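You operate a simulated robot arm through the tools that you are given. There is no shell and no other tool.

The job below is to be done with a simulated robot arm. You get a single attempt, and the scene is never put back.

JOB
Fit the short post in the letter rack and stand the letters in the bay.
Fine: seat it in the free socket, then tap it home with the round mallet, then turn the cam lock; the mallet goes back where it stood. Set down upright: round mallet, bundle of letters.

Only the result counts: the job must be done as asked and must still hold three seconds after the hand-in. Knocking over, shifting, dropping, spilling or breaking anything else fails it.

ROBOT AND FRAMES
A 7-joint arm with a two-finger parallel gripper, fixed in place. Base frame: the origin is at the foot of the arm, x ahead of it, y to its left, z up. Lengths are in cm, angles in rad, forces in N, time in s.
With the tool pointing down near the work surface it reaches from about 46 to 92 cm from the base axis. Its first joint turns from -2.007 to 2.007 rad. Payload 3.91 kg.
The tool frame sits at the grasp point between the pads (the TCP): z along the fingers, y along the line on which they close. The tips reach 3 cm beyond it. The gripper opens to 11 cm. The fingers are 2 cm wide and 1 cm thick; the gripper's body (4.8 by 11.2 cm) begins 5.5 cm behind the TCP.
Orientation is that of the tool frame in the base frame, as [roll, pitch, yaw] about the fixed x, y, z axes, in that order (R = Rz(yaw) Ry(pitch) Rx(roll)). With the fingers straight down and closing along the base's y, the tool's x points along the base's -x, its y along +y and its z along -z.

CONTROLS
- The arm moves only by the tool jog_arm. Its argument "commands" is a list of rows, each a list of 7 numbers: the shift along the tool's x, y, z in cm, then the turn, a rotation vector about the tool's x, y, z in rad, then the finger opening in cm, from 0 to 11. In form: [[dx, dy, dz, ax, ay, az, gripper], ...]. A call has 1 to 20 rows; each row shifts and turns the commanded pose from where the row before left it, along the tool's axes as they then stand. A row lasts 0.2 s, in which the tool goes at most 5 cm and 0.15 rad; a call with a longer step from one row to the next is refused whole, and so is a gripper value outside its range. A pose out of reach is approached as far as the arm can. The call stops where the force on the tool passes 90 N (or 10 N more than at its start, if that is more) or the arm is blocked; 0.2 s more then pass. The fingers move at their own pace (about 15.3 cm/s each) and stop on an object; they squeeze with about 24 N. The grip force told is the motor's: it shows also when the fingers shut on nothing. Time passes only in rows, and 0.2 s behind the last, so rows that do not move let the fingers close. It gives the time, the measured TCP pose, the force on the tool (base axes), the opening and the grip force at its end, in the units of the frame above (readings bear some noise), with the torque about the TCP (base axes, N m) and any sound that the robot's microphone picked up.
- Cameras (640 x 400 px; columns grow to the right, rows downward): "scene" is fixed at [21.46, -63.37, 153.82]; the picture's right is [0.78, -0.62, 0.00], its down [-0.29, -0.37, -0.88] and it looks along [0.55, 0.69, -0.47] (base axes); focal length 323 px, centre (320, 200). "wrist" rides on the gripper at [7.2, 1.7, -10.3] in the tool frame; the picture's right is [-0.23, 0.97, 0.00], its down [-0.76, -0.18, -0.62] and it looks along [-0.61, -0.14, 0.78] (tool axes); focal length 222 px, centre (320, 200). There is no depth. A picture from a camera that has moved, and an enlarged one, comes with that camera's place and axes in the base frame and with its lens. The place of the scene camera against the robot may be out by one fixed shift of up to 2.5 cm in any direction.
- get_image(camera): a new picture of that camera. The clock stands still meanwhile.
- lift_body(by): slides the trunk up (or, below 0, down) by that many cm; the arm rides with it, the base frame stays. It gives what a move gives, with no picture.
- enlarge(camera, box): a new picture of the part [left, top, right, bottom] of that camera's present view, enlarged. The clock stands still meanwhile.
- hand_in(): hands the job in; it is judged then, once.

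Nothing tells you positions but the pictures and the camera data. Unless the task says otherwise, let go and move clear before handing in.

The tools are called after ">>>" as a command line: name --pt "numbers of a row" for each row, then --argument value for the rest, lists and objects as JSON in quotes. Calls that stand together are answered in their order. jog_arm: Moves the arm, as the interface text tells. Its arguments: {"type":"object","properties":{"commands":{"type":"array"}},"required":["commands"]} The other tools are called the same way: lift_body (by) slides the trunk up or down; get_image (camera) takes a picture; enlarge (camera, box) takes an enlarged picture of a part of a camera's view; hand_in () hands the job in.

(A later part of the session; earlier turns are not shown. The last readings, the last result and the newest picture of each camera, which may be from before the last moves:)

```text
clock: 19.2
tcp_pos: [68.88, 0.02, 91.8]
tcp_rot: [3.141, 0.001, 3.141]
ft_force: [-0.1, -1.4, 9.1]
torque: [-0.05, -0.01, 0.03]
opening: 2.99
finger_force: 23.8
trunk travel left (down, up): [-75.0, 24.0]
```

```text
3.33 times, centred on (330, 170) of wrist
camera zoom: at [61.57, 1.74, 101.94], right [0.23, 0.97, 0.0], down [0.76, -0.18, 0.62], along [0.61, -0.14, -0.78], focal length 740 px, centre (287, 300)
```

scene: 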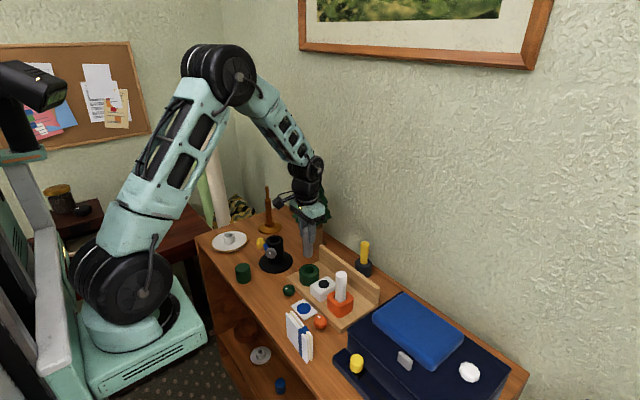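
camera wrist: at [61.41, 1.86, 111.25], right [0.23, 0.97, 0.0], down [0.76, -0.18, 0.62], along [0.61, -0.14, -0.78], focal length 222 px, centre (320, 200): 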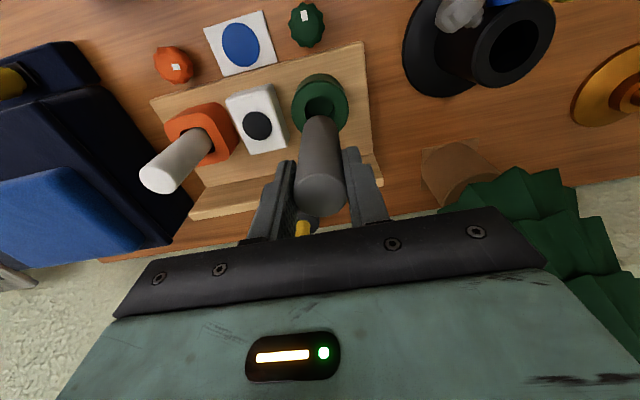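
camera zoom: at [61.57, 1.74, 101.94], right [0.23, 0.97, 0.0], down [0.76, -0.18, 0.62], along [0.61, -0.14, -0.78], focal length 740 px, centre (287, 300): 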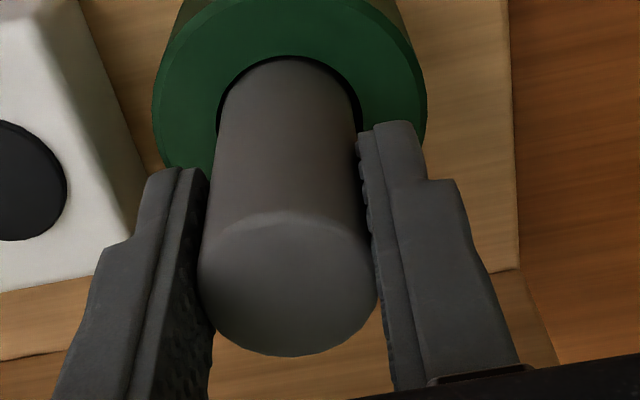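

The post slides with steady friction and stands well in the socket, so it's seated and ready for the mallet. I'm releasing it and rising straight up.

>>> jog_arm --pt "0 0 0 0 0 0 3.4" --pt "0 0 0 0 0 0 4.6" --pt "0 0 0 0 0 0 4.6" --pt "0 0 -1.5 0 0 0 4.6" --pt "0 0 -3 0 0 0 4.6" --pt "0 0 -4 0 0 0 4.6" --pt "0 0 -4 0 0 0 4.6" --pt "0 0 -3 0 0 0 4.6"

>>> enlarge --camera "scene" --box '[270, 215, 390, 300]'

>>> get_image --camera "wrist"

```text
clock: 21.0
tcp_pos: [68.89, -0.02, 107.16]
tcp_rot: [-3.141, 0.0, -3.14]
ft_force: [0.4, 0.1, -0.4]
torque: [0.04, 0.01, 0.0]
opening: 4.62
finger_force: 0.1
trunk travel left (down, up): [-75.0, 24.0]
```

```text
4.71 times, centred on (330, 258) of scene
camera zoom: at [21.46, -63.37, 153.82], right [0.78, -0.62, 0.0], down [-0.29, -0.37, -0.88], along [0.55, 0.69, -0.47], focal length 1521 px, centre (273, -71)
```

zoom: 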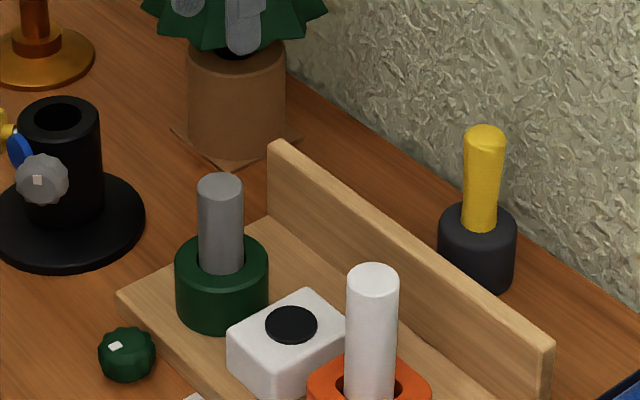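

```text
taken
camera wrist: at [61.58, 1.72, 117.5], right [0.23, 0.97, 0.0], down [0.76, -0.18, 0.62], along [0.61, -0.14, -0.78], focal length 222 px, centre (320, 200)
```

wrist: 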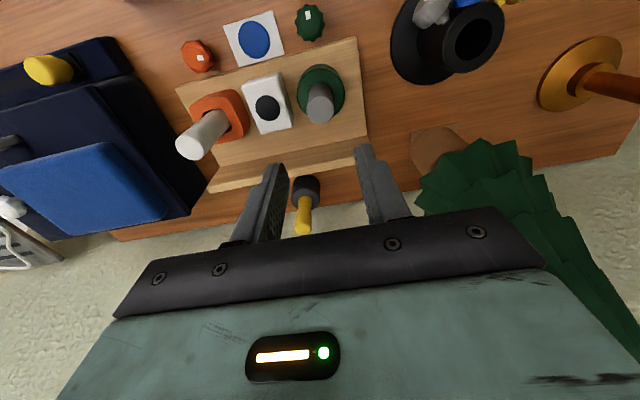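

The grey post now stands in the green socket. Next I'll go to the mallet and measure it from two positions.

>>> jog_arm --pt "-1.82 -1.02 -0.2 0 0 0 5.5" --pt "-1.82 -1.02 -0.2 0 0 0 5.5" --pt "-1.82 -1.02 -0.2 0 0 0 5.5" --pt "-1.82 -1.02 -0.2 0 0 0 5.5" --pt "-1.82 -1.02 -0.2 0 0 0 5.5" --pt "0 0 0 0 0 0 5.5"

>>> enlarge --camera "wrist" --box '[260, 110, 380, 210]'

>>> jog_arm --pt "-1.6 0 0 0 0 0 5.5" --pt "-1.6 0 0 0 0 0 5.5" --pt "-1.6 0 0 0 0 0 5.5" --pt "-1.6 0 0 0 0 0 5.5" --pt "0 0 0 0 0 0 5.5"

>>> enlarge --camera "wrist" --box '[260, 80, 380, 180]'

>>> get_image --camera "wrist"

```text
clock: 22.4
tcp_pos: [77.89, -4.99, 108.27]
tcp_rot: [-3.142, 0.001, -3.138]
ft_force: [-0.3, -0.1, 0.4]
torque: [0.04, 0.0, -0.02]
opening: 5.52
finger_force: 0.1
trunk travel left (down, up): [-75.0, 24.0]
```

```text
4.00 times, centred on (320, 160) of wrist
camera zoom: at [70.69, -3.31, 118.58], right [0.23, 0.97, 0.0], down [0.76, -0.18, 0.62], along [0.61, -0.14, -0.78], focal length 888 px, centre (320, 360)
```

zoom: 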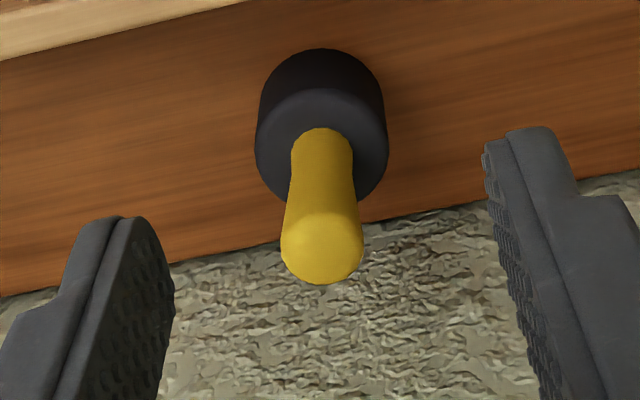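

```text
clock: 23.6
tcp_pos: [84.49, -4.97, 108.21]
tcp_rot: [3.141, 0.0, -3.14]
ft_force: [0.4, 0.2, 0.5]
torque: [0.01, 0.02, 0.0]
opening: 5.49
finger_force: 0.0
trunk travel left (down, up): [-75.0, 24.0]
```

```text
4.00 times, centred on (320, 130) of wrist
camera zoom: at [77.12, -3.26, 118.51], right [0.23, 0.97, 0.0], down [0.76, -0.18, 0.62], along [0.61, -0.14, -0.78], focal length 888 px, centre (320, 480)
```

zoom: 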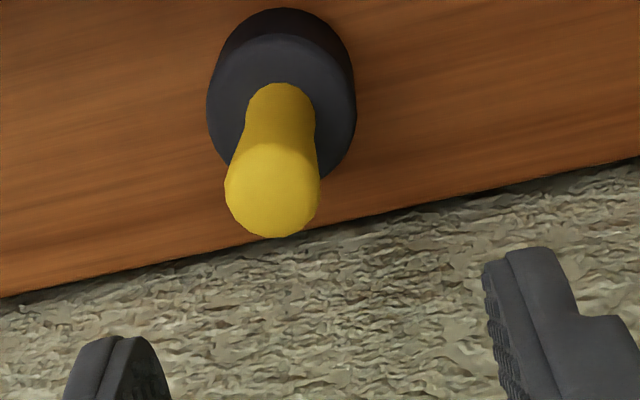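

```text
taken
camera wrist: at [77.12, -3.26, 118.51], right [0.23, 0.97, 0.0], down [0.76, -0.18, 0.62], along [0.61, -0.14, -0.78], focal length 222 px, centre (320, 200)
```

wrist: 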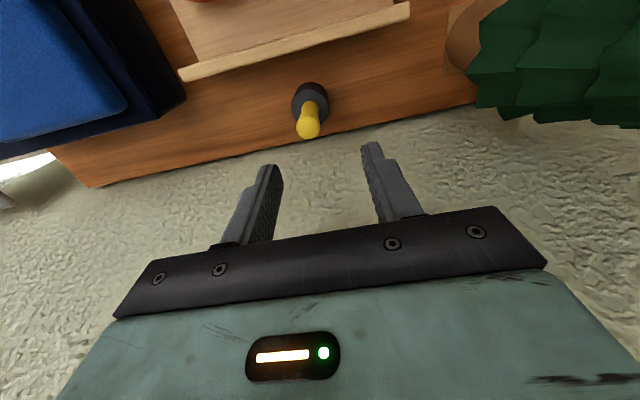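

I measured the mallet axis at about (86.68, -7.03), with the handle top at z≈92 and the head top at z≈83.5. I'm lining up above the handle.

>>> jog_arm --pt "-1.15 -1.0 2.0 0 0 0 5.5" --pt "-1.15 -1.01 2.0 0 0 0 5.5" --pt "0 0 2.0 0 0 0 5.5" --pt "0 0 2.0 0 0 0 5.5" --pt "0 0 2.0 0 0 0 5.5" --pt "0 0 0 0 0 0 5.5"

>>> get_image --camera "wrist"

>>> enlarge --camera "scene" --box '[310, 200, 410, 290]'

```text
clock: 25.0
tcp_pos: [86.79, -7.16, 98.18]
tcp_rot: [3.14, 0.001, -3.14]
ft_force: [-0.1, 0.2, -0.6]
torque: [-0.03, 0.0, -0.02]
opening: 5.53
finger_force: 0.1
trunk travel left (down, up): [-75.0, 24.0]
```

```text
taken
camera wrist: at [79.39, -5.39, 108.48], right [0.23, 0.97, 0.0], down [0.76, -0.18, 0.62], along [0.61, -0.14, -0.78], focal length 222 px, centre (320, 200)
```

wrist: 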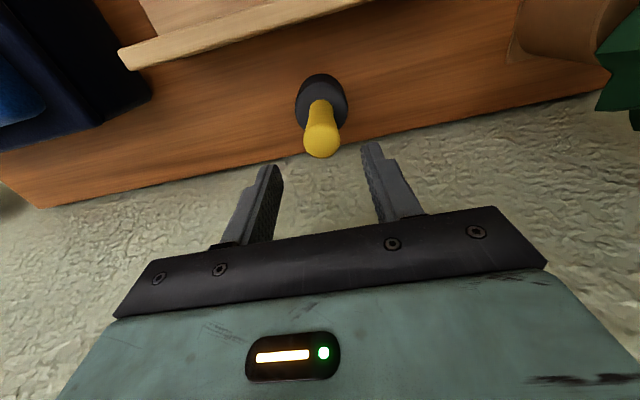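

```text
4.44 times, centred on (360, 245) of scene
camera zoom: at [21.46, -63.37, 153.82], right [0.78, -0.62, 0.0], down [-0.29, -0.37, -0.88], along [0.55, 0.69, -0.47], focal length 1436 px, centre (142, 0)
```

zoom: 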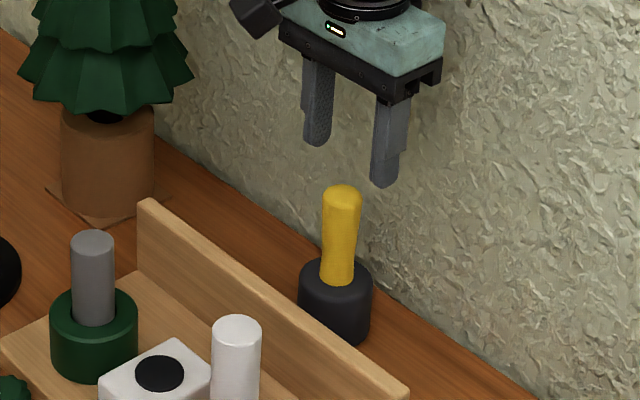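

The handle is lined up with the gripper. I'm descending to z≈89 and then closing on the handle.

>>> jog_arm --pt "0 0 2.0 0 0 0 5.5" --pt "0 0 2.0 0 0 0 5.5" --pt "0 0 2.0 0 0 0 5.5" --pt "0 0 2.0 0 0 0 5.5" --pt "0 0 1.1 0 0 0 5.5" --pt "0 0 0 0 0 0 5.5"

>>> enlarge --camera "wrist" --box '[240, 90, 400, 230]'

>>> enlarge --camera "scene" --box '[330, 200, 400, 290]'

```text
clock: 26.4
tcp_pos: [86.71, -7.25, 89.0]
tcp_rot: [-3.141, 0.001, 3.141]
ft_force: [-0.4, -0.2, 0.2]
torque: [0.0, -0.01, 0.01]
opening: 5.5
finger_force: 0.0
trunk travel left (down, up): [-75.0, 24.0]
```

```text
2.86 times, centred on (320, 160) of wrist
camera zoom: at [79.31, -5.37, 99.29], right [0.23, 0.97, 0.0], down [0.76, -0.18, 0.62], along [0.61, -0.14, -0.78], focal length 635 px, centre (320, 314)
```

zoom: 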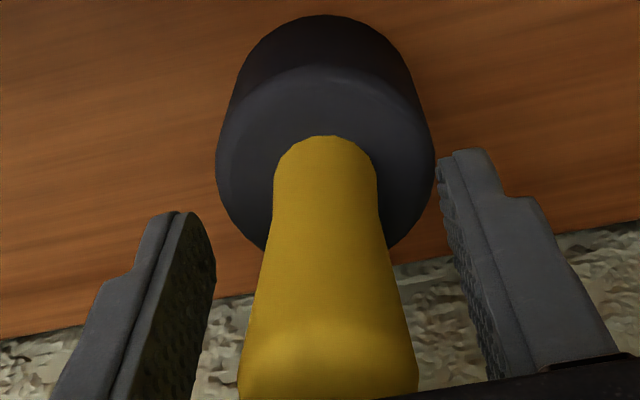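

```text
4.44 times, centred on (365, 245) of scene
camera zoom: at [21.46, -63.37, 153.82], right [0.78, -0.62, 0.0], down [-0.29, -0.37, -0.88], along [0.55, 0.69, -0.47], focal length 1436 px, centre (120, 0)
```

zoom: 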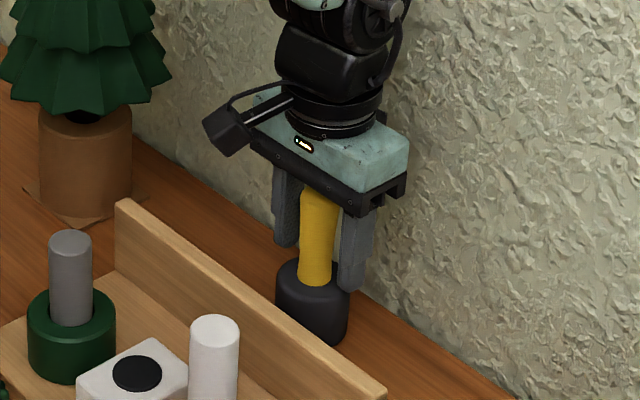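

>>> jog_arm --pt "0 0 0 0 0 0 4" --pt "0 0 0 0 0 0 3" --pt "0 0 0 0 0 0 1.5" --pt "0 0 0 0 0 0 1.5" --pt "0 0 0 0 0 0 1.5"

>>> enlarge --camera "scene" --box '[330, 200, 400, 290]'

>>> enlarge --camera "wrist" --box '[240, 90, 400, 230]'

```text
clock: 27.6
tcp_pos: [86.59, -7.0, 89.1]
tcp_rot: [-3.142, 0.001, -3.141]
ft_force: [-0.5, 2.5, -0.6]
torque: [0.16, -0.05, 0.03]
opening: 2.77
finger_force: 24.2
trunk travel left (down, up): [-75.0, 24.0]
```

```text
4.44 times, centred on (365, 245) of scene
camera zoom: at [21.46, -63.37, 153.82], right [0.78, -0.62, 0.0], down [-0.29, -0.37, -0.88], along [0.55, 0.69, -0.47], focal length 1436 px, centre (120, 0)
```

zoom: 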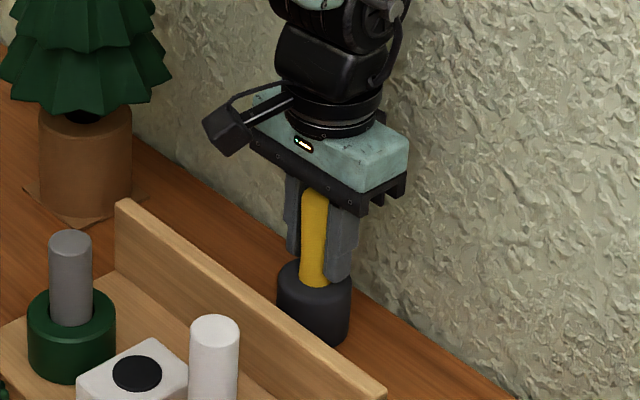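

```text
2.86 times, centred on (320, 160) of wrist
camera zoom: at [79.31, -5.35, 99.3], right [0.23, 0.97, 0.0], down [0.76, -0.18, 0.62], along [0.61, -0.14, -0.78], focal length 635 px, centre (320, 314)
```

zoom: 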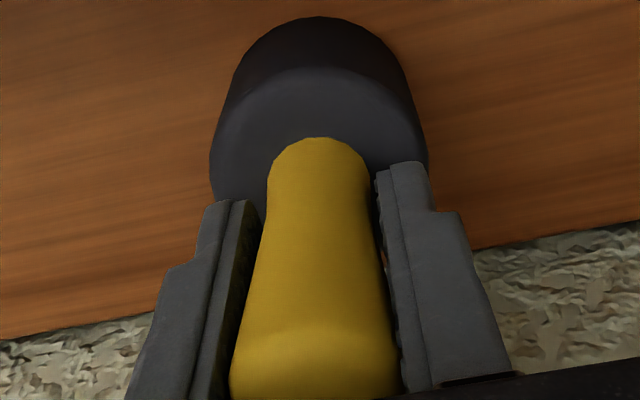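

The mallet is gripped with the handle centred; the head shifted by about 0.2 cm in -y, so I'll correct for that when I put it back. Now I'll lift it straight up and carry it over the post.

>>> jog_arm --pt "0 0 -1 0 0 0 1.5" --pt "0 0 -2 0 0 0 1.5" --pt "0 0 -3 0 0 0 1.5" --pt "0 0 -3.5 0 0 0 1.5" --pt "0 0 -3.5 0 0 0 1.5" --pt "0 0 -3.5 0 0 0 1.5" --pt "0 0 -2.5 0 0 0 1.5" --pt "0 0 0 0 0 0 1.5"

>>> enlarge --camera "scene" --box '[300, 170, 420, 300]'

>>> get_image --camera "wrist"

```text
clock: 29.4
tcp_pos: [86.63, -7.23, 108.06]
tcp_rot: [-3.14, 0.0, -3.14]
ft_force: [-1.3, -0.9, -5.2]
torque: [0.01, -0.03, -0.01]
opening: 2.78
finger_force: 23.8
trunk travel left (down, up): [-75.0, 24.0]
```

```text
3.08 times, centred on (360, 235) of scene
camera zoom: at [21.46, -63.37, 153.82], right [0.78, -0.62, 0.0], down [-0.29, -0.37, -0.88], along [0.55, 0.69, -0.47], focal length 994 px, centre (197, 92)
```

zoom: 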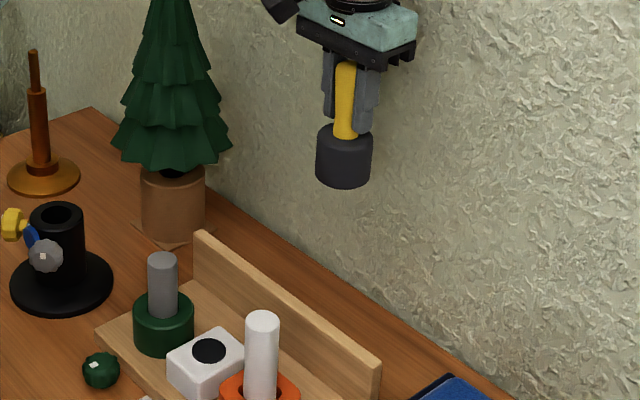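

```text
taken
camera wrist: at [79.38, -5.45, 118.21], right [0.23, 0.97, 0.0], down [0.76, -0.18, 0.62], along [0.61, -0.14, -0.78], focal length 222 px, centre (320, 200)
```

wrist: 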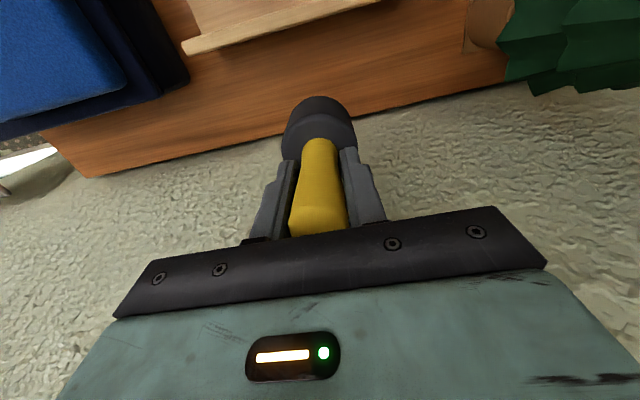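

>>> jog_arm --pt "1.976 0.79 0 0 0 0 1.5" --pt "1.976 0.79 0 0 0 0 1.5" --pt "1.976 0.79 0 0 0 0 1.5" --pt "1.976 0.79 0 0 0 0 1.5" --pt "1.976 0.79 0 0 0 0 1.5" --pt "1.976 0.79 0 0 0 0 1.5" --pt "1.976 0.79 0 0 0 0 1.5" --pt "1.976 0.79 0 0 0 0 1.5" --pt "1.976 0.79 0 0 0 0 1.5" --pt "0 0 0 0 0 0 1.5" --pt "0 0 0 0 0 0 1.5"

>>> enlarge --camera "scene" --box '[270, 200, 370, 300]'

>>> get_image --camera "wrist"

```text
clock: 31.8
tcp_pos: [69.03, -0.04, 108.08]
tcp_rot: [-3.141, 0.0, -3.141]
ft_force: [-0.1, -0.5, -4.9]
torque: [0.04, -0.02, 0.01]
opening: 2.78
finger_force: 23.7
trunk travel left (down, up): [-75.0, 24.0]
```

```text
4.00 times, centred on (320, 250) of scene
camera zoom: at [21.46, -63.37, 153.82], right [0.78, -0.62, 0.0], down [-0.29, -0.37, -0.88], along [0.55, 0.69, -0.47], focal length 1293 px, centre (320, 0)
```

zoom: 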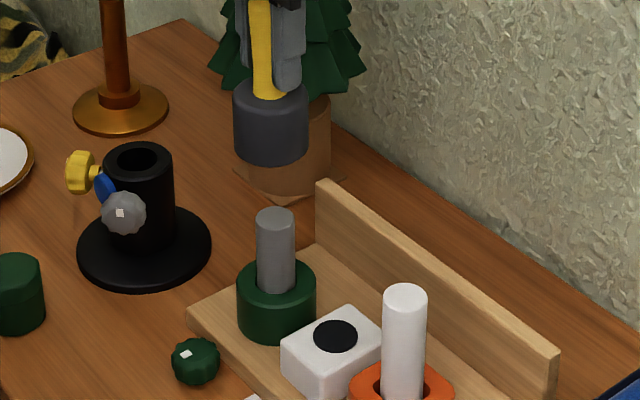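

```text
taken
camera wrist: at [61.59, 1.75, 118.29], right [0.23, 0.97, 0.0], down [0.76, -0.18, 0.62], along [0.61, -0.14, -0.78], focal length 222 px, centre (320, 200)
```

wrist: 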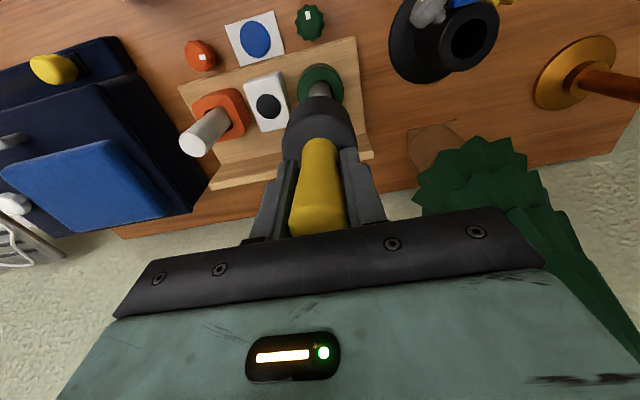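

The mallet head is above the post. I'll lower it close to the post top first.

>>> jog_arm --pt "0 0 1.5 0 0 0 1.5" --pt "0 0 1.5 0 0 0 1.5" --pt "0 0 1.5 0 0 0 1.5" --pt "0 0 0 0 0 0 1.5"

>>> enlarge --camera "scene" --box '[280, 225, 350, 295]'

>>> enlarge --camera "wrist" --box '[250, 60, 390, 160]'

```text
clock: 32.8
tcp_pos: [68.91, -0.02, 103.49]
tcp_rot: [3.141, 0.0, 3.14]
ft_force: [-0.3, 0.4, -4.6]
torque: [0.03, 0.03, -0.01]
opening: 2.75
finger_force: 24.0
trunk travel left (down, up): [-75.0, 24.0]
```

```text
5.71 times, centred on (315, 260) of scene
camera zoom: at [21.46, -63.37, 153.82], right [0.78, -0.62, 0.0], down [-0.29, -0.37, -0.88], along [0.55, 0.69, -0.47], focal length 1846 px, centre (349, -143)
```

zoom: 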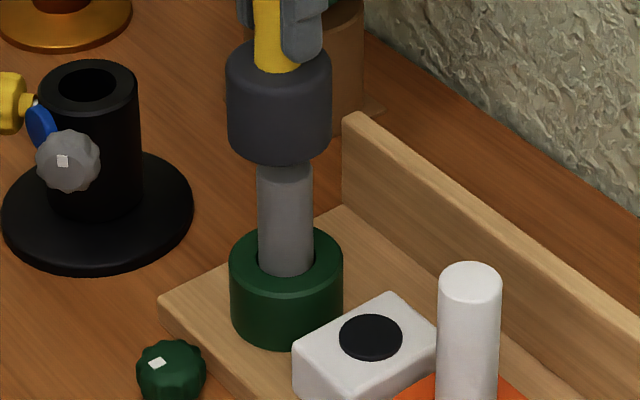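

```text
4.00 times, centred on (320, 110) of wrist
camera zoom: at [61.59, 1.79, 113.82], right [0.23, 0.97, 0.0], down [0.76, -0.18, 0.62], along [0.61, -0.14, -0.78], focal length 888 px, centre (320, 560)
```

zoom: 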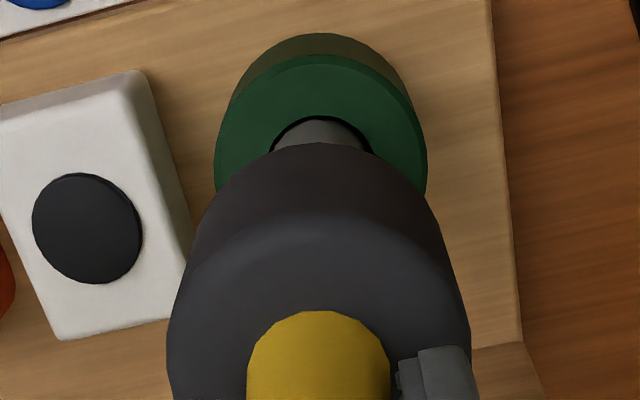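

>>> jog_arm --pt "0 0 1.0 0 0 0 1.5" --pt "0 0 1.0 0 0 0 1.5"

>>> enlarge --camera "scene" --box '[280, 225, 350, 295]'

```text
clock: 33.4
tcp_pos: [68.84, 0.16, 101.47]
tcp_rot: [-3.141, 0.0, 3.141]
ft_force: [0.5, -0.6, -2.6]
torque: [-0.05, 0.01, -0.02]
opening: 2.76
finger_force: 24.2
trunk travel left (down, up): [-75.0, 24.0]
```

```text
5.71 times, centred on (315, 260) of scene
camera zoom: at [21.46, -63.37, 153.82], right [0.78, -0.62, 0.0], down [-0.29, -0.37, -0.88], along [0.55, 0.69, -0.47], focal length 1846 px, centre (349, -143)
```

zoom: 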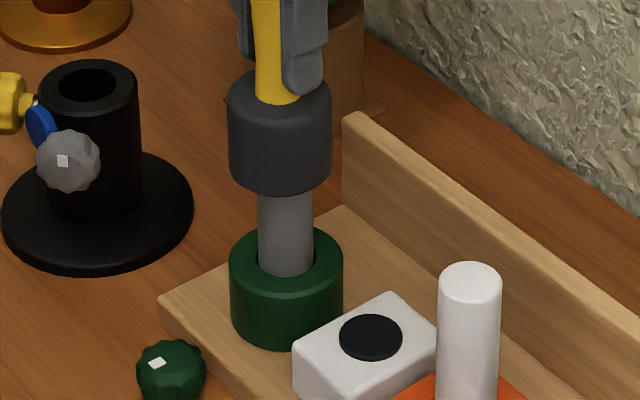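

The head has just touched the post top. I'll back off and strike with some speed, watching the force and listening for sound.

>>> jog_arm --pt "0 0 -1.5 0 0 0 1.5" --pt "0 0 0 0 0 0 1.5" --pt "0 0 2.2 0 0 0 1.5" --pt "0 0 -1.7 0 0 0 1.5"

>>> enlarge --camera "scene" --box '[280, 225, 350, 295]'

```text
clock: 34.4
tcp_pos: [69.0, 0.0, 102.32]
tcp_rot: [-3.14, -0.002, 3.141]
ft_force: [-1.0, -0.1, -5.0]
torque: [-0.02, -0.02, 0.02]
opening: 2.79
finger_force: 23.9
trunk travel left (down, up): [-75.0, 24.0]
```

```text
5.71 times, centred on (315, 260) of scene
camera zoom: at [21.46, -63.37, 153.82], right [0.78, -0.62, 0.0], down [-0.29, -0.37, -0.88], along [0.55, 0.69, -0.47], focal length 1846 px, centre (349, -143)
```

zoom: 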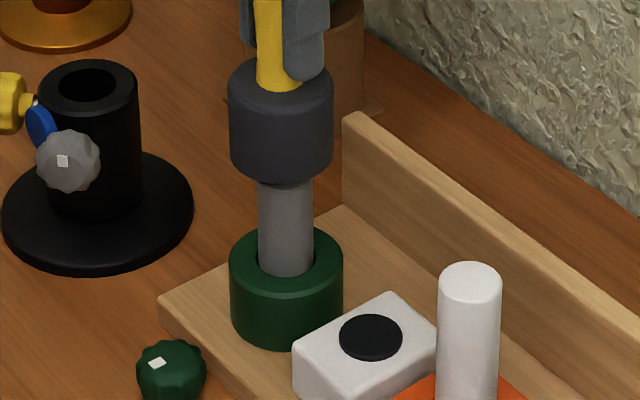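

>>> jog_arm --pt "0 0 -2.5 0 0 0 1.5" --pt "0 0 -2.5 0 0 0 1.5"

>>> enlarge --camera "scene" --box '[270, 200, 370, 300]'

```text
clock: 35.0
tcp_pos: [69.04, -0.07, 107.39]
tcp_rot: [-3.141, -0.001, -3.141]
ft_force: [1.0, -0.2, -5.3]
torque: [0.03, 0.04, 0.02]
opening: 2.77
finger_force: 23.7
trunk travel left (down, up): [-75.0, 24.0]
```

```text
4.00 times, centred on (320, 250) of scene
camera zoom: at [21.46, -63.37, 153.82], right [0.78, -0.62, 0.0], down [-0.29, -0.37, -0.88], along [0.55, 0.69, -0.47], focal length 1293 px, centre (320, 0)
```

zoom: 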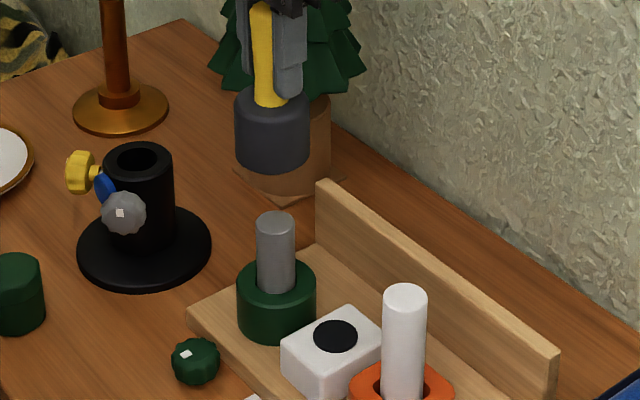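

The strike drove the post down by about 0.35 cm, so tapping works. I'll tap again.

>>> jog_arm --pt "0 0 2.25 0 0 0 1.5" --pt "0 0 2.25 0 0 0 1.5" --pt "0 0 0 0 0 0 1.5" --pt "0 0 2.6 0 0 0 1.5"

```text
clock: 36.0
tcp_pos: [68.94, -0.08, 100.74]
tcp_rot: [3.14, 0.004, -3.141]
ft_force: [-2.8, -1.1, 21.3]
torque: [-0.15, 0.32, -0.01]
opening: 2.76
finger_force: 23.3
trunk travel left (down, up): [-75.0, 24.0]
```

>>> jog_arm --pt "0 0 -2.5 0 0 0 1.5" --pt "0 0 -2.5 0 0 0 1.5" --pt "0 0 -2.1 0 0 0 1.5"

>>> enlarge --camera "scene" --box '[270, 200, 370, 300]'

>>> enlarge --camera "scene" --box '[290, 240, 330, 290]'

```text
clock: 36.8
tcp_pos: [68.67, -0.02, 107.63]
tcp_rot: [-3.141, -0.002, -3.14]
ft_force: [-0.2, 0.5, -5.4]
torque: [0.05, 0.01, -0.03]
opening: 2.78
finger_force: 23.7
trunk travel left (down, up): [-75.0, 24.0]
```

```text
4.00 times, centred on (320, 250) of scene
camera zoom: at [21.46, -63.37, 153.82], right [0.78, -0.62, 0.0], down [-0.29, -0.37, -0.88], along [0.55, 0.69, -0.47], focal length 1293 px, centre (320, 0)
```

zoom: 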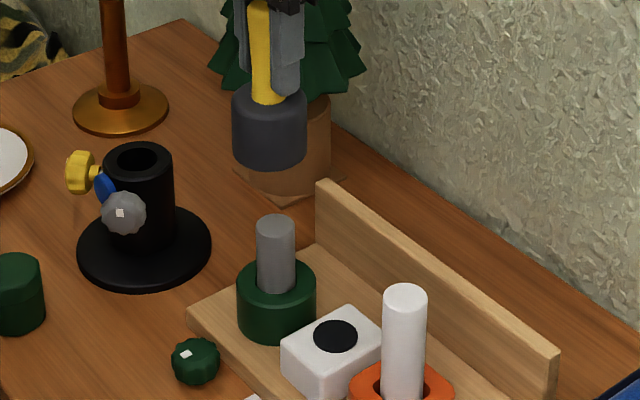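

```text
8.00 times, centred on (310, 265) of scene
camera zoom: at [21.46, -63.37, 153.82], right [0.78, -0.62, 0.0], down [-0.29, -0.37, -0.88], along [0.55, 0.69, -0.47], focal length 2585 px, centre (400, -320)
```

zoom: 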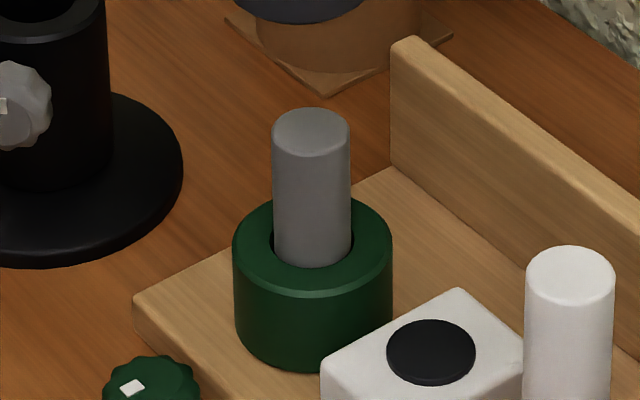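

It moved about another 0.27 cm, and the top is now at z≈91.7. I'll strike again.

>>> jog_arm --pt "0 0 2.25 0 0 0 1.5" --pt "0 0 2.25 0 0 0 1.5" --pt "0 0 0 0 0 0 1.5" --pt "0 0 3.0 0 0 0 1.5"

>>> jog_arm --pt "0 0 -2.5 0 0 0 1.5" --pt "0 0 -2.5 0 0 0 1.5" --pt "0 0 -2.5 0 0 0 1.5"

>>> enlarge --camera "scene" --box '[290, 240, 330, 290]'

```text
clock: 37.8
tcp_pos: [68.77, 0.12, 100.42]
tcp_rot: [3.14, 0.007, -3.14]
ft_force: [0.1, -1.9, 23.8]
torque: [-0.19, -0.01, 0.0]
opening: 2.77
finger_force: 24.6
trunk travel left (down, up): [-75.0, 24.0]
```

```text
clock: 38.6
tcp_pos: [68.85, 0.04, 107.41]
tcp_rot: [-3.141, -0.003, -3.141]
ft_force: [-0.4, -0.5, -3.9]
torque: [0.03, 0.0, 0.05]
opening: 2.75
finger_force: 23.6
trunk travel left (down, up): [-75.0, 24.0]
```

```text
8.00 times, centred on (310, 265) of scene
camera zoom: at [21.46, -63.37, 153.82], right [0.78, -0.62, 0.0], down [-0.29, -0.37, -0.88], along [0.55, 0.69, -0.47], focal length 2585 px, centre (400, -320)
```

zoom: 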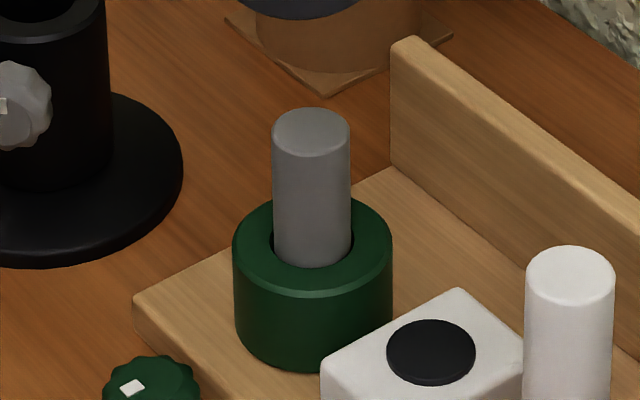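

The post didn't move this time, so it may be home. To be sure I'll do one faster strike and retract straight away.

>>> jog_arm --pt "0 0 2.3 0 0 0 1.5" --pt "0 0 0 0 0 0 1.5" --pt "0 0 5.0 0 0 0 1.5" --pt "0 0 -3.0 0 0 0 1.5"

>>> jog_arm --pt "0 0 -2.5 0 0 0 1.5" --pt "0 0 -2.0 0 0 0 1.5"

>>> enlarge --camera "scene" --box '[290, 240, 330, 290]'

>>> enlarge --camera "scene" --box '[270, 190, 370, 300]'

```text
clock: 39.6
tcp_pos: [68.81, 0.02, 103.21]
tcp_rot: [-3.141, 0.001, -3.14]
ft_force: [0.2, 0.0, -5.3]
torque: [-0.04, 0.04, 0.0]
opening: 2.75
finger_force: 24.2
trunk travel left (down, up): [-75.0, 24.0]
```

```text
clock: 40.2
tcp_pos: [68.89, 0.02, 107.69]
tcp_rot: [-3.14, -0.002, -3.14]
ft_force: [-0.1, -0.5, -4.4]
torque: [-0.03, 0.04, -0.03]
opening: 2.77
finger_force: 24.1
trunk travel left (down, up): [-75.0, 24.0]
```

```text
8.00 times, centred on (310, 265) of scene
camera zoom: at [21.46, -63.37, 153.82], right [0.78, -0.62, 0.0], down [-0.29, -0.37, -0.88], along [0.55, 0.69, -0.47], focal length 2585 px, centre (400, -320)
```

zoom: 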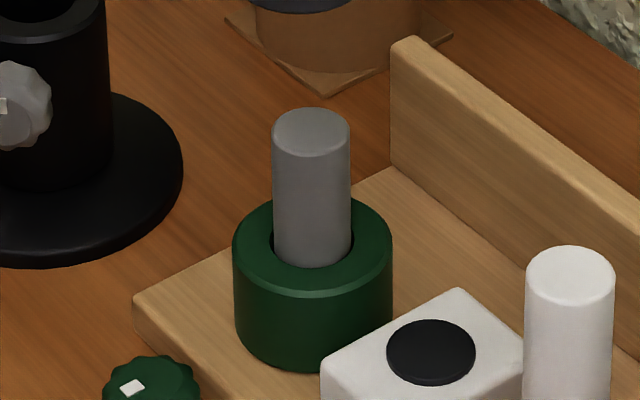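

```text
3.64 times, centred on (320, 245) of scene
camera zoom: at [21.46, -63.37, 153.82], right [0.78, -0.62, 0.0], down [-0.29, -0.37, -0.88], along [0.55, 0.69, -0.47], focal length 1175 px, centre (320, 36)
```

zoom: 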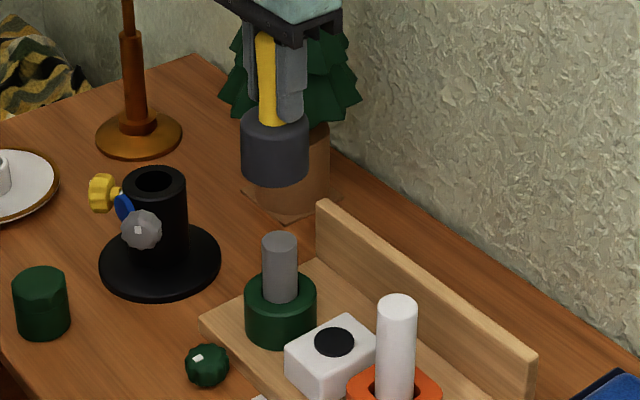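

The height didn't change after the fast strike, so the post is home at the socket floor. Now I'll carry the mallet back to where it stood.

>>> jog_arm --pt "-1.976 -0.768 0 0 0 0 1.5" --pt "-1.976 -0.768 0 0 0 0 1.5" --pt "-1.976 -0.768 0 0 0 0 1.5" --pt "-1.976 -0.768 0 0 0 0 1.5" --pt "-1.976 -0.768 0 0 0 0 1.5" --pt "-1.976 -0.768 0 0 0 0 1.5" --pt "-1.976 -0.768 0 0 0 0 1.5" --pt "-1.976 -0.768 0 0 0 0 1.5" --pt "-1.976 -0.768 0 0 0 0 1.5" --pt "0 0 0 0 0 0 1.5" --pt "0 0 3 0 0 0 1.5" --pt "0 0 3 0 0 0 1.5" --pt "0 0 3 0 0 0 1.5" --pt "0 0 3 0 0 0 1.5" --pt "0 0 3 0 0 0 1.5" --pt "0 0 2 0 0 0 1.5" --pt "0 0 0 0 0 0 1.5"

>>> enlarge --camera "scene" --box '[330, 200, 400, 290]'

>>> enlarge --camera "wrist" --box '[240, 90, 400, 230]'

```text
clock: 43.8
tcp_pos: [86.62, -6.83, 90.66]
tcp_rot: [3.14, 0.0, -3.138]
ft_force: [0.5, -0.9, -5.4]
torque: [-0.01, -0.02, -0.02]
opening: 2.77
finger_force: 23.7
trunk travel left (down, up): [-75.0, 24.0]
```

```text
4.44 times, centred on (365, 245) of scene
camera zoom: at [21.46, -63.37, 153.82], right [0.78, -0.62, 0.0], down [-0.29, -0.37, -0.88], along [0.55, 0.69, -0.47], focal length 1436 px, centre (120, 0)
```

zoom: 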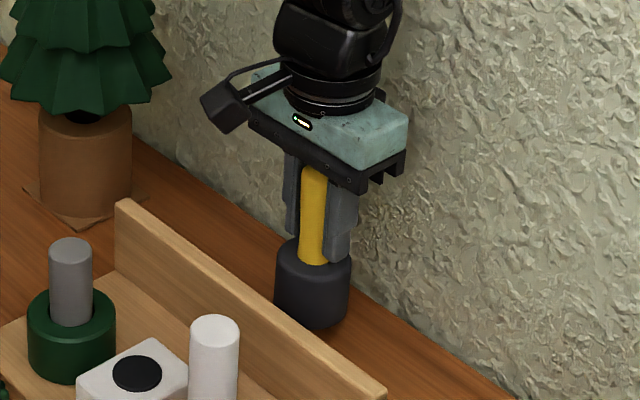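

```text
2.86 times, centred on (320, 160) of wrist
camera zoom: at [79.32, -5.07, 100.98], right [0.23, 0.97, 0.0], down [0.76, -0.18, 0.62], along [0.61, -0.14, -0.78], focal length 635 px, centre (320, 314)
```

zoom: 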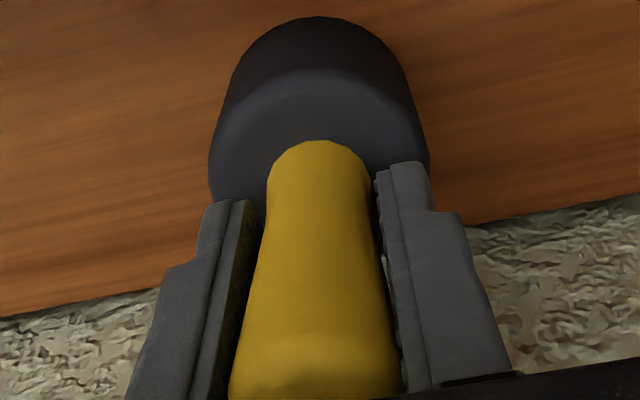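

>>> jog_arm --pt "0 0 0.6 0 0 0 1.5" --pt "0 0 0.5 0 0 0 1.5" --pt "0 0 0.3 0 0 0 1.5"

>>> jog_arm --pt "0 0 0.2 0 0 0 1.5" --pt "0 0 0.0 0 0 0 1.5"

```text
clock: 44.6
tcp_pos: [86.58, -6.8, 89.44]
tcp_rot: [3.141, -0.001, 3.141]
ft_force: [0.3, -0.2, -4.9]
torque: [0.0, -0.04, -0.03]
opening: 2.8
finger_force: 24.3
trunk travel left (down, up): [-75.0, 24.0]
```

```text
clock: 45.2
tcp_pos: [86.65, -6.81, 89.23]
tcp_rot: [3.142, 0.0, -3.14]
ft_force: [-0.1, -0.5, -4.6]
torque: [-0.01, 0.0, -0.01]
opening: 2.79
finger_force: 23.4
trunk travel left (down, up): [-75.0, 24.0]
```

>>> jog_arm --pt "0 0 0.15 0 0 0 1.5" --pt "0 0 0.0 0 0 0 1.5"

>>> jog_arm --pt "0 0 0.15 0 0 0 1.5" --pt "0 0 0.0 0 0 0 1.5"

>>> jog_arm --pt "0 0 0.1 0 0 0 1.5" --pt "0 0 0.0 0 0 0 1.5"

```text
clock: 45.8
tcp_pos: [86.78, -6.9, 89.0]
tcp_rot: [-3.141, 0.0, -3.141]
ft_force: [-0.6, -0.4, -4.0]
torque: [-0.04, -0.02, -0.03]
opening: 2.78
finger_force: 23.8
trunk travel left (down, up): [-75.0, 24.0]
```

```text
clock: 46.4
tcp_pos: [86.81, -6.89, 88.86]
tcp_rot: [-3.142, 0.001, 3.141]
ft_force: [-1.0, -0.9, 0.1]
torque: [-0.12, -0.03, -0.01]
opening: 2.75
finger_force: 24.5
trunk travel left (down, up): [-75.0, 24.0]
```

```text
clock: 47.0
tcp_pos: [86.7, -6.76, 88.87]
tcp_rot: [-3.142, 0.002, -3.141]
ft_force: [-5.6, -1.4, 12.6]
torque: [-0.2, 0.0, -0.05]
opening: 2.78
finger_force: 23.7
trunk travel left (down, up): [-75.0, 24.0]
```

The mallet is standing on the desk. I'll relieve the pressing force, open the fingers and rise clear.

>>> jog_arm --pt "0 0 -0.1 0 0 0 1.5" --pt "0 0 0 0 0 0 3.0" --pt "0 0 0 0 0 0 3.6" --pt "0 0 0 0 0 0 5.5" --pt "0 0 0 0 0 0 5.5" --pt "0 0 -1 0 0 0 5.5" --pt "0 0 -2.5 0 0 0 5.5" --pt "0 0 -3.5 0 0 0 5.5" --pt "0 0 -4 0 0 0 5.5" --pt "0 0 -4 0 0 0 5.5" --pt "0 0 -4 0 0 0 5.5"

>>> enlarge --camera "scene" --box '[340, 230, 390, 285]'

>>> get_image --camera "wrist"

```text
clock: 49.4
tcp_pos: [86.71, -6.91, 107.94]
tcp_rot: [-3.141, 0.0, -3.141]
ft_force: [0.8, 0.5, 0.5]
torque: [-0.02, 0.02, -0.02]
opening: 5.49
finger_force: 0.1
trunk travel left (down, up): [-75.0, 24.0]
```

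```text
7.27 times, centred on (365, 258) of scene
camera zoom: at [21.46, -63.37, 153.82], right [0.78, -0.62, 0.0], down [-0.29, -0.37, -0.88], along [0.55, 0.69, -0.47], focal length 2350 px, centre (-7, -218)
```

zoom: 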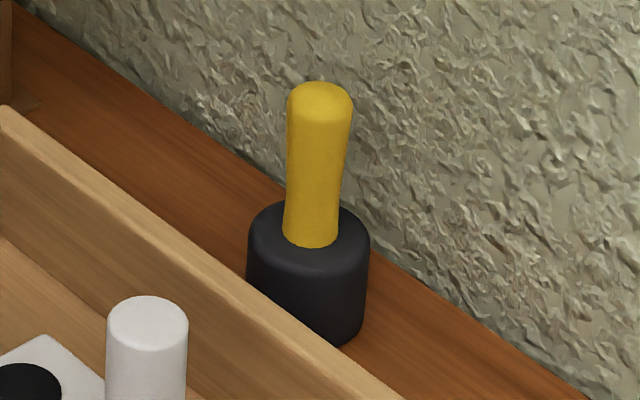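

```text
taken
camera wrist: at [79.46, -5.15, 118.12], right [0.23, 0.97, 0.0], down [0.76, -0.18, 0.62], along [0.61, -0.14, -0.78], focal length 222 px, centre (320, 200)
```

wrist: 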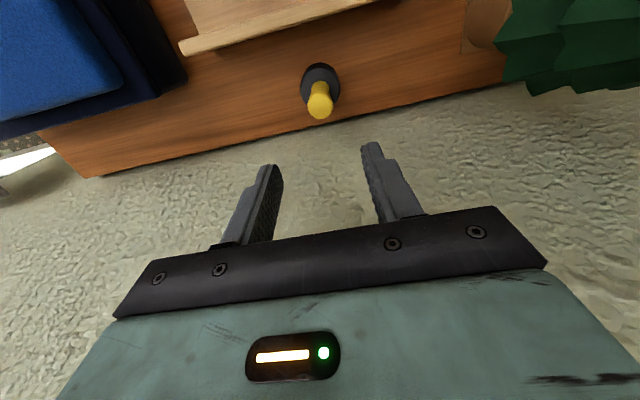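

The mallet is back at exactly its original spot. Next is the green cam-lock knob, which I'll view from two positions.

>>> jog_arm --pt "2.3 0.82 0.3 0 0 0 5.5" --pt "2.3 0.82 0.3 0 0 0 5.5" --pt "2.3 0.82 0.3 0 0 0 5.5" --pt "2.3 0.82 0.3 0 0 0 5.5" --pt "2.3 0.82 0.3 0 0 0 5.5" --pt "2.3 0.82 0.3 0 0 0 5.5" --pt "2.3 0.82 0.3 0 0 0 5.5" --pt "2.3 0.82 0.3 0 0 0 5.5" --pt "2.3 0.82 0.3 0 0 0 5.5" --pt "0 0 0 0 0 0 5.5"

>>> enlarge --camera "wrist" --box '[260, 20, 380, 120]'

>>> jog_arm --pt "2.0 0 0.5 0 0 0 5.5" --pt "2.0 0 0.5 0 0 0 5.5" --pt "2.0 0 0.5 0 0 0 5.5" --pt "2.0 0 0.5 0 0 0 5.5" --pt "0 0 0 0 0 0 5.5"

>>> enlarge --camera "wrist" --box '[260, 80, 380, 180]'

>>> get_image --camera "wrist"

```text
clock: 51.6
tcp_pos: [65.91, 0.51, 105.13]
tcp_rot: [-3.141, 0.001, -3.141]
ft_force: [-0.4, 0.4, -1.3]
torque: [0.0, -0.03, 0.01]
opening: 5.49
finger_force: 0.0
trunk travel left (down, up): [-75.0, 24.0]
```

```text
4.00 times, centred on (320, 70) of wrist
camera zoom: at [58.65, 2.2, 115.41], right [0.23, 0.97, 0.0], down [0.76, -0.18, 0.62], along [0.61, -0.14, -0.78], focal length 888 px, centre (320, 720)
```

zoom: 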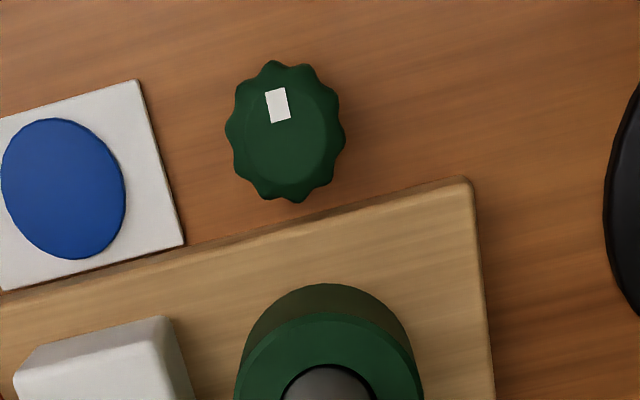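

```text
clock: 52.8
tcp_pos: [58.03, 0.43, 103.19]
tcp_rot: [-3.141, -0.001, -3.14]
ft_force: [-0.8, 0.9, 0.2]
torque: [-0.02, -0.03, -0.02]
opening: 5.5
finger_force: 0.1
trunk travel left (down, up): [-75.0, 24.0]
```

```text
4.00 times, centred on (320, 130) of wrist
camera zoom: at [50.7, 2.25, 113.44], right [0.23, 0.97, 0.0], down [0.76, -0.18, 0.62], along [0.61, -0.14, -0.78], focal length 888 px, centre (320, 480)
```

zoom: 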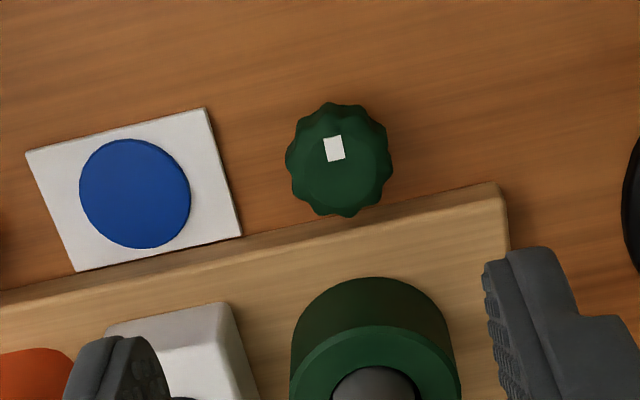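

```text
taken
camera wrist: at [50.7, 2.25, 113.44], right [0.23, 0.97, 0.0], down [0.76, -0.18, 0.62], along [0.61, -0.14, -0.78], focal length 222 px, centre (320, 200)
```

wrist: 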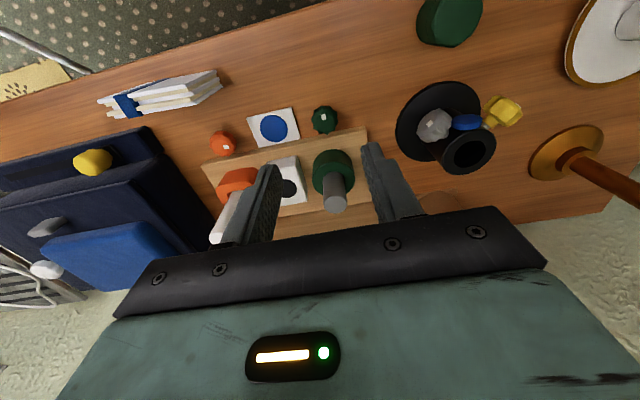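

The knob axis is at about (61.5, 0.47), 3.8 cm across, with its top at z≈83.6 and the mark at -x. I'll turn it clockwise in two strokes so the fingers stay clear of the rack, starting by positioning above it with the tool pre-turned by -30°.

>>> jog_arm --pt "-1.76 -0.04 2.0 0 0 0 4.9" --pt "-1.76 -0.04 2.0 0 0 0 4.9" --pt "0 0 2.0 0 0 0 4.9" --pt "0 0 2.15 0 0 0 4.9" --pt "0 0 0 0 0 -0.13 4.9" --pt "0 0 0 0 0 -0.13 4.9" --pt "0 0 0 0 0 -0.13 4.9" --pt "0 0 0 0 0 -0.13 4.9" --pt "0 0 0 0 0 0 4.9"

>>> get_image --camera "wrist"

>>> enlarge --camera "scene" --box '[230, 220, 350, 330]'

```text
clock: 54.8
tcp_pos: [61.53, 0.38, 95.03]
tcp_rot: [-3.141, -0.001, -2.62]
ft_force: [-0.3, 0.0, -0.3]
torque: [0.0, 0.01, 0.0]
opening: 4.9
finger_force: 0.0
trunk travel left (down, up): [-75.0, 24.0]
```

```text
taken
camera wrist: at [54.32, -1.71, 105.23], right [-0.29, 0.96, 0.0], down [0.75, 0.23, 0.62], along [0.6, 0.18, -0.78], focal length 222 px, centre (320, 200)
```

wrist: 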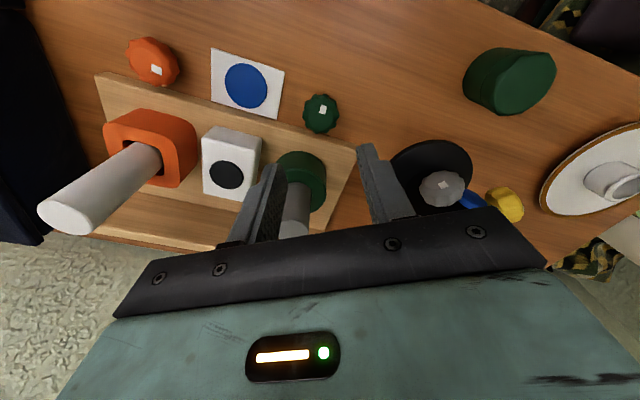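

```text
3.64 times, centred on (290, 275) of scene
camera zoom: at [21.46, -63.37, 153.82], right [0.78, -0.62, 0.0], down [-0.29, -0.37, -0.88], along [0.55, 0.69, -0.47], focal length 1175 px, centre (429, -73)
```

zoom: 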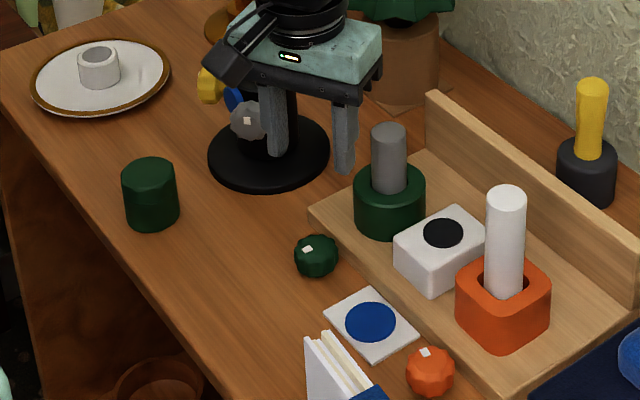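

>>> jog_arm --pt "0 0 2.2 0 0 0 4.9" --pt "0 0 2.2 0 0 0 4.9" --pt "0 0 2.2 0 0 0 4.9" --pt "0 0 2.0 0 0 0 4.9" --pt "0 0 1.2 0 0 0 4.9" --pt "0 0 0.8 0 0 0 4.9" --pt "0 0 0 0 0 0 4.9"

>>> enlarge --camera "wrist" --box '[240, 100, 400, 230]'

>>> enlarge --camera "scene" --box '[250, 240, 330, 310]'

```text
clock: 56.4
tcp_pos: [61.61, 0.36, 84.39]
tcp_rot: [-3.141, -0.001, -2.619]
ft_force: [0.0, 0.0, 0.2]
torque: [0.03, 0.0, -0.01]
opening: 4.89
finger_force: 0.0
trunk travel left (down, up): [-75.0, 24.0]
```

```text
3.08 times, centred on (320, 165) of wrist
camera zoom: at [54.29, -1.7, 94.62], right [-0.29, 0.96, 0.0], down [0.75, 0.22, 0.62], along [0.6, 0.18, -0.78], focal length 684 px, centre (320, 308)
```

zoom: 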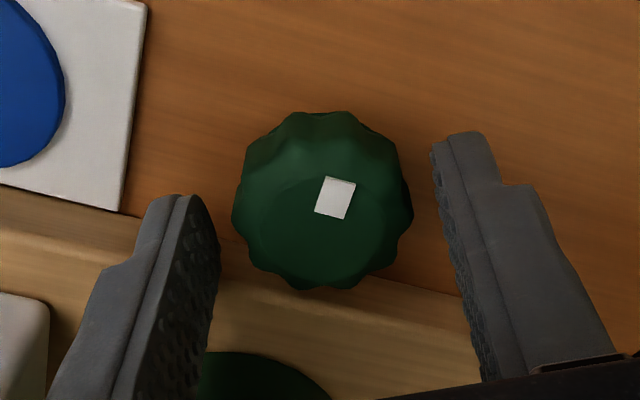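

```text
5.71 times, centred on (290, 275) of scene
camera zoom: at [21.46, -63.37, 153.82], right [0.78, -0.62, 0.0], down [-0.29, -0.37, -0.88], along [0.55, 0.69, -0.47], focal length 1846 px, centre (491, -229)
```

zoom: 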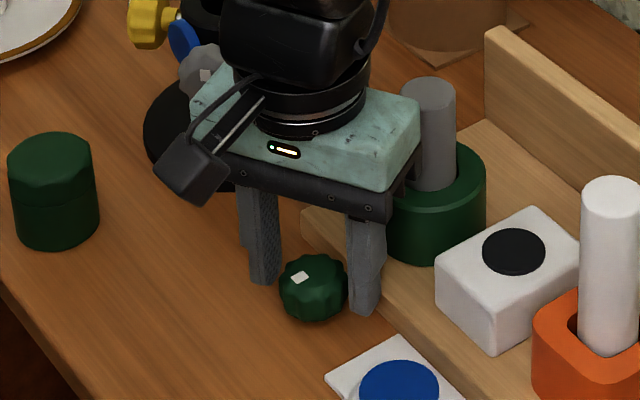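

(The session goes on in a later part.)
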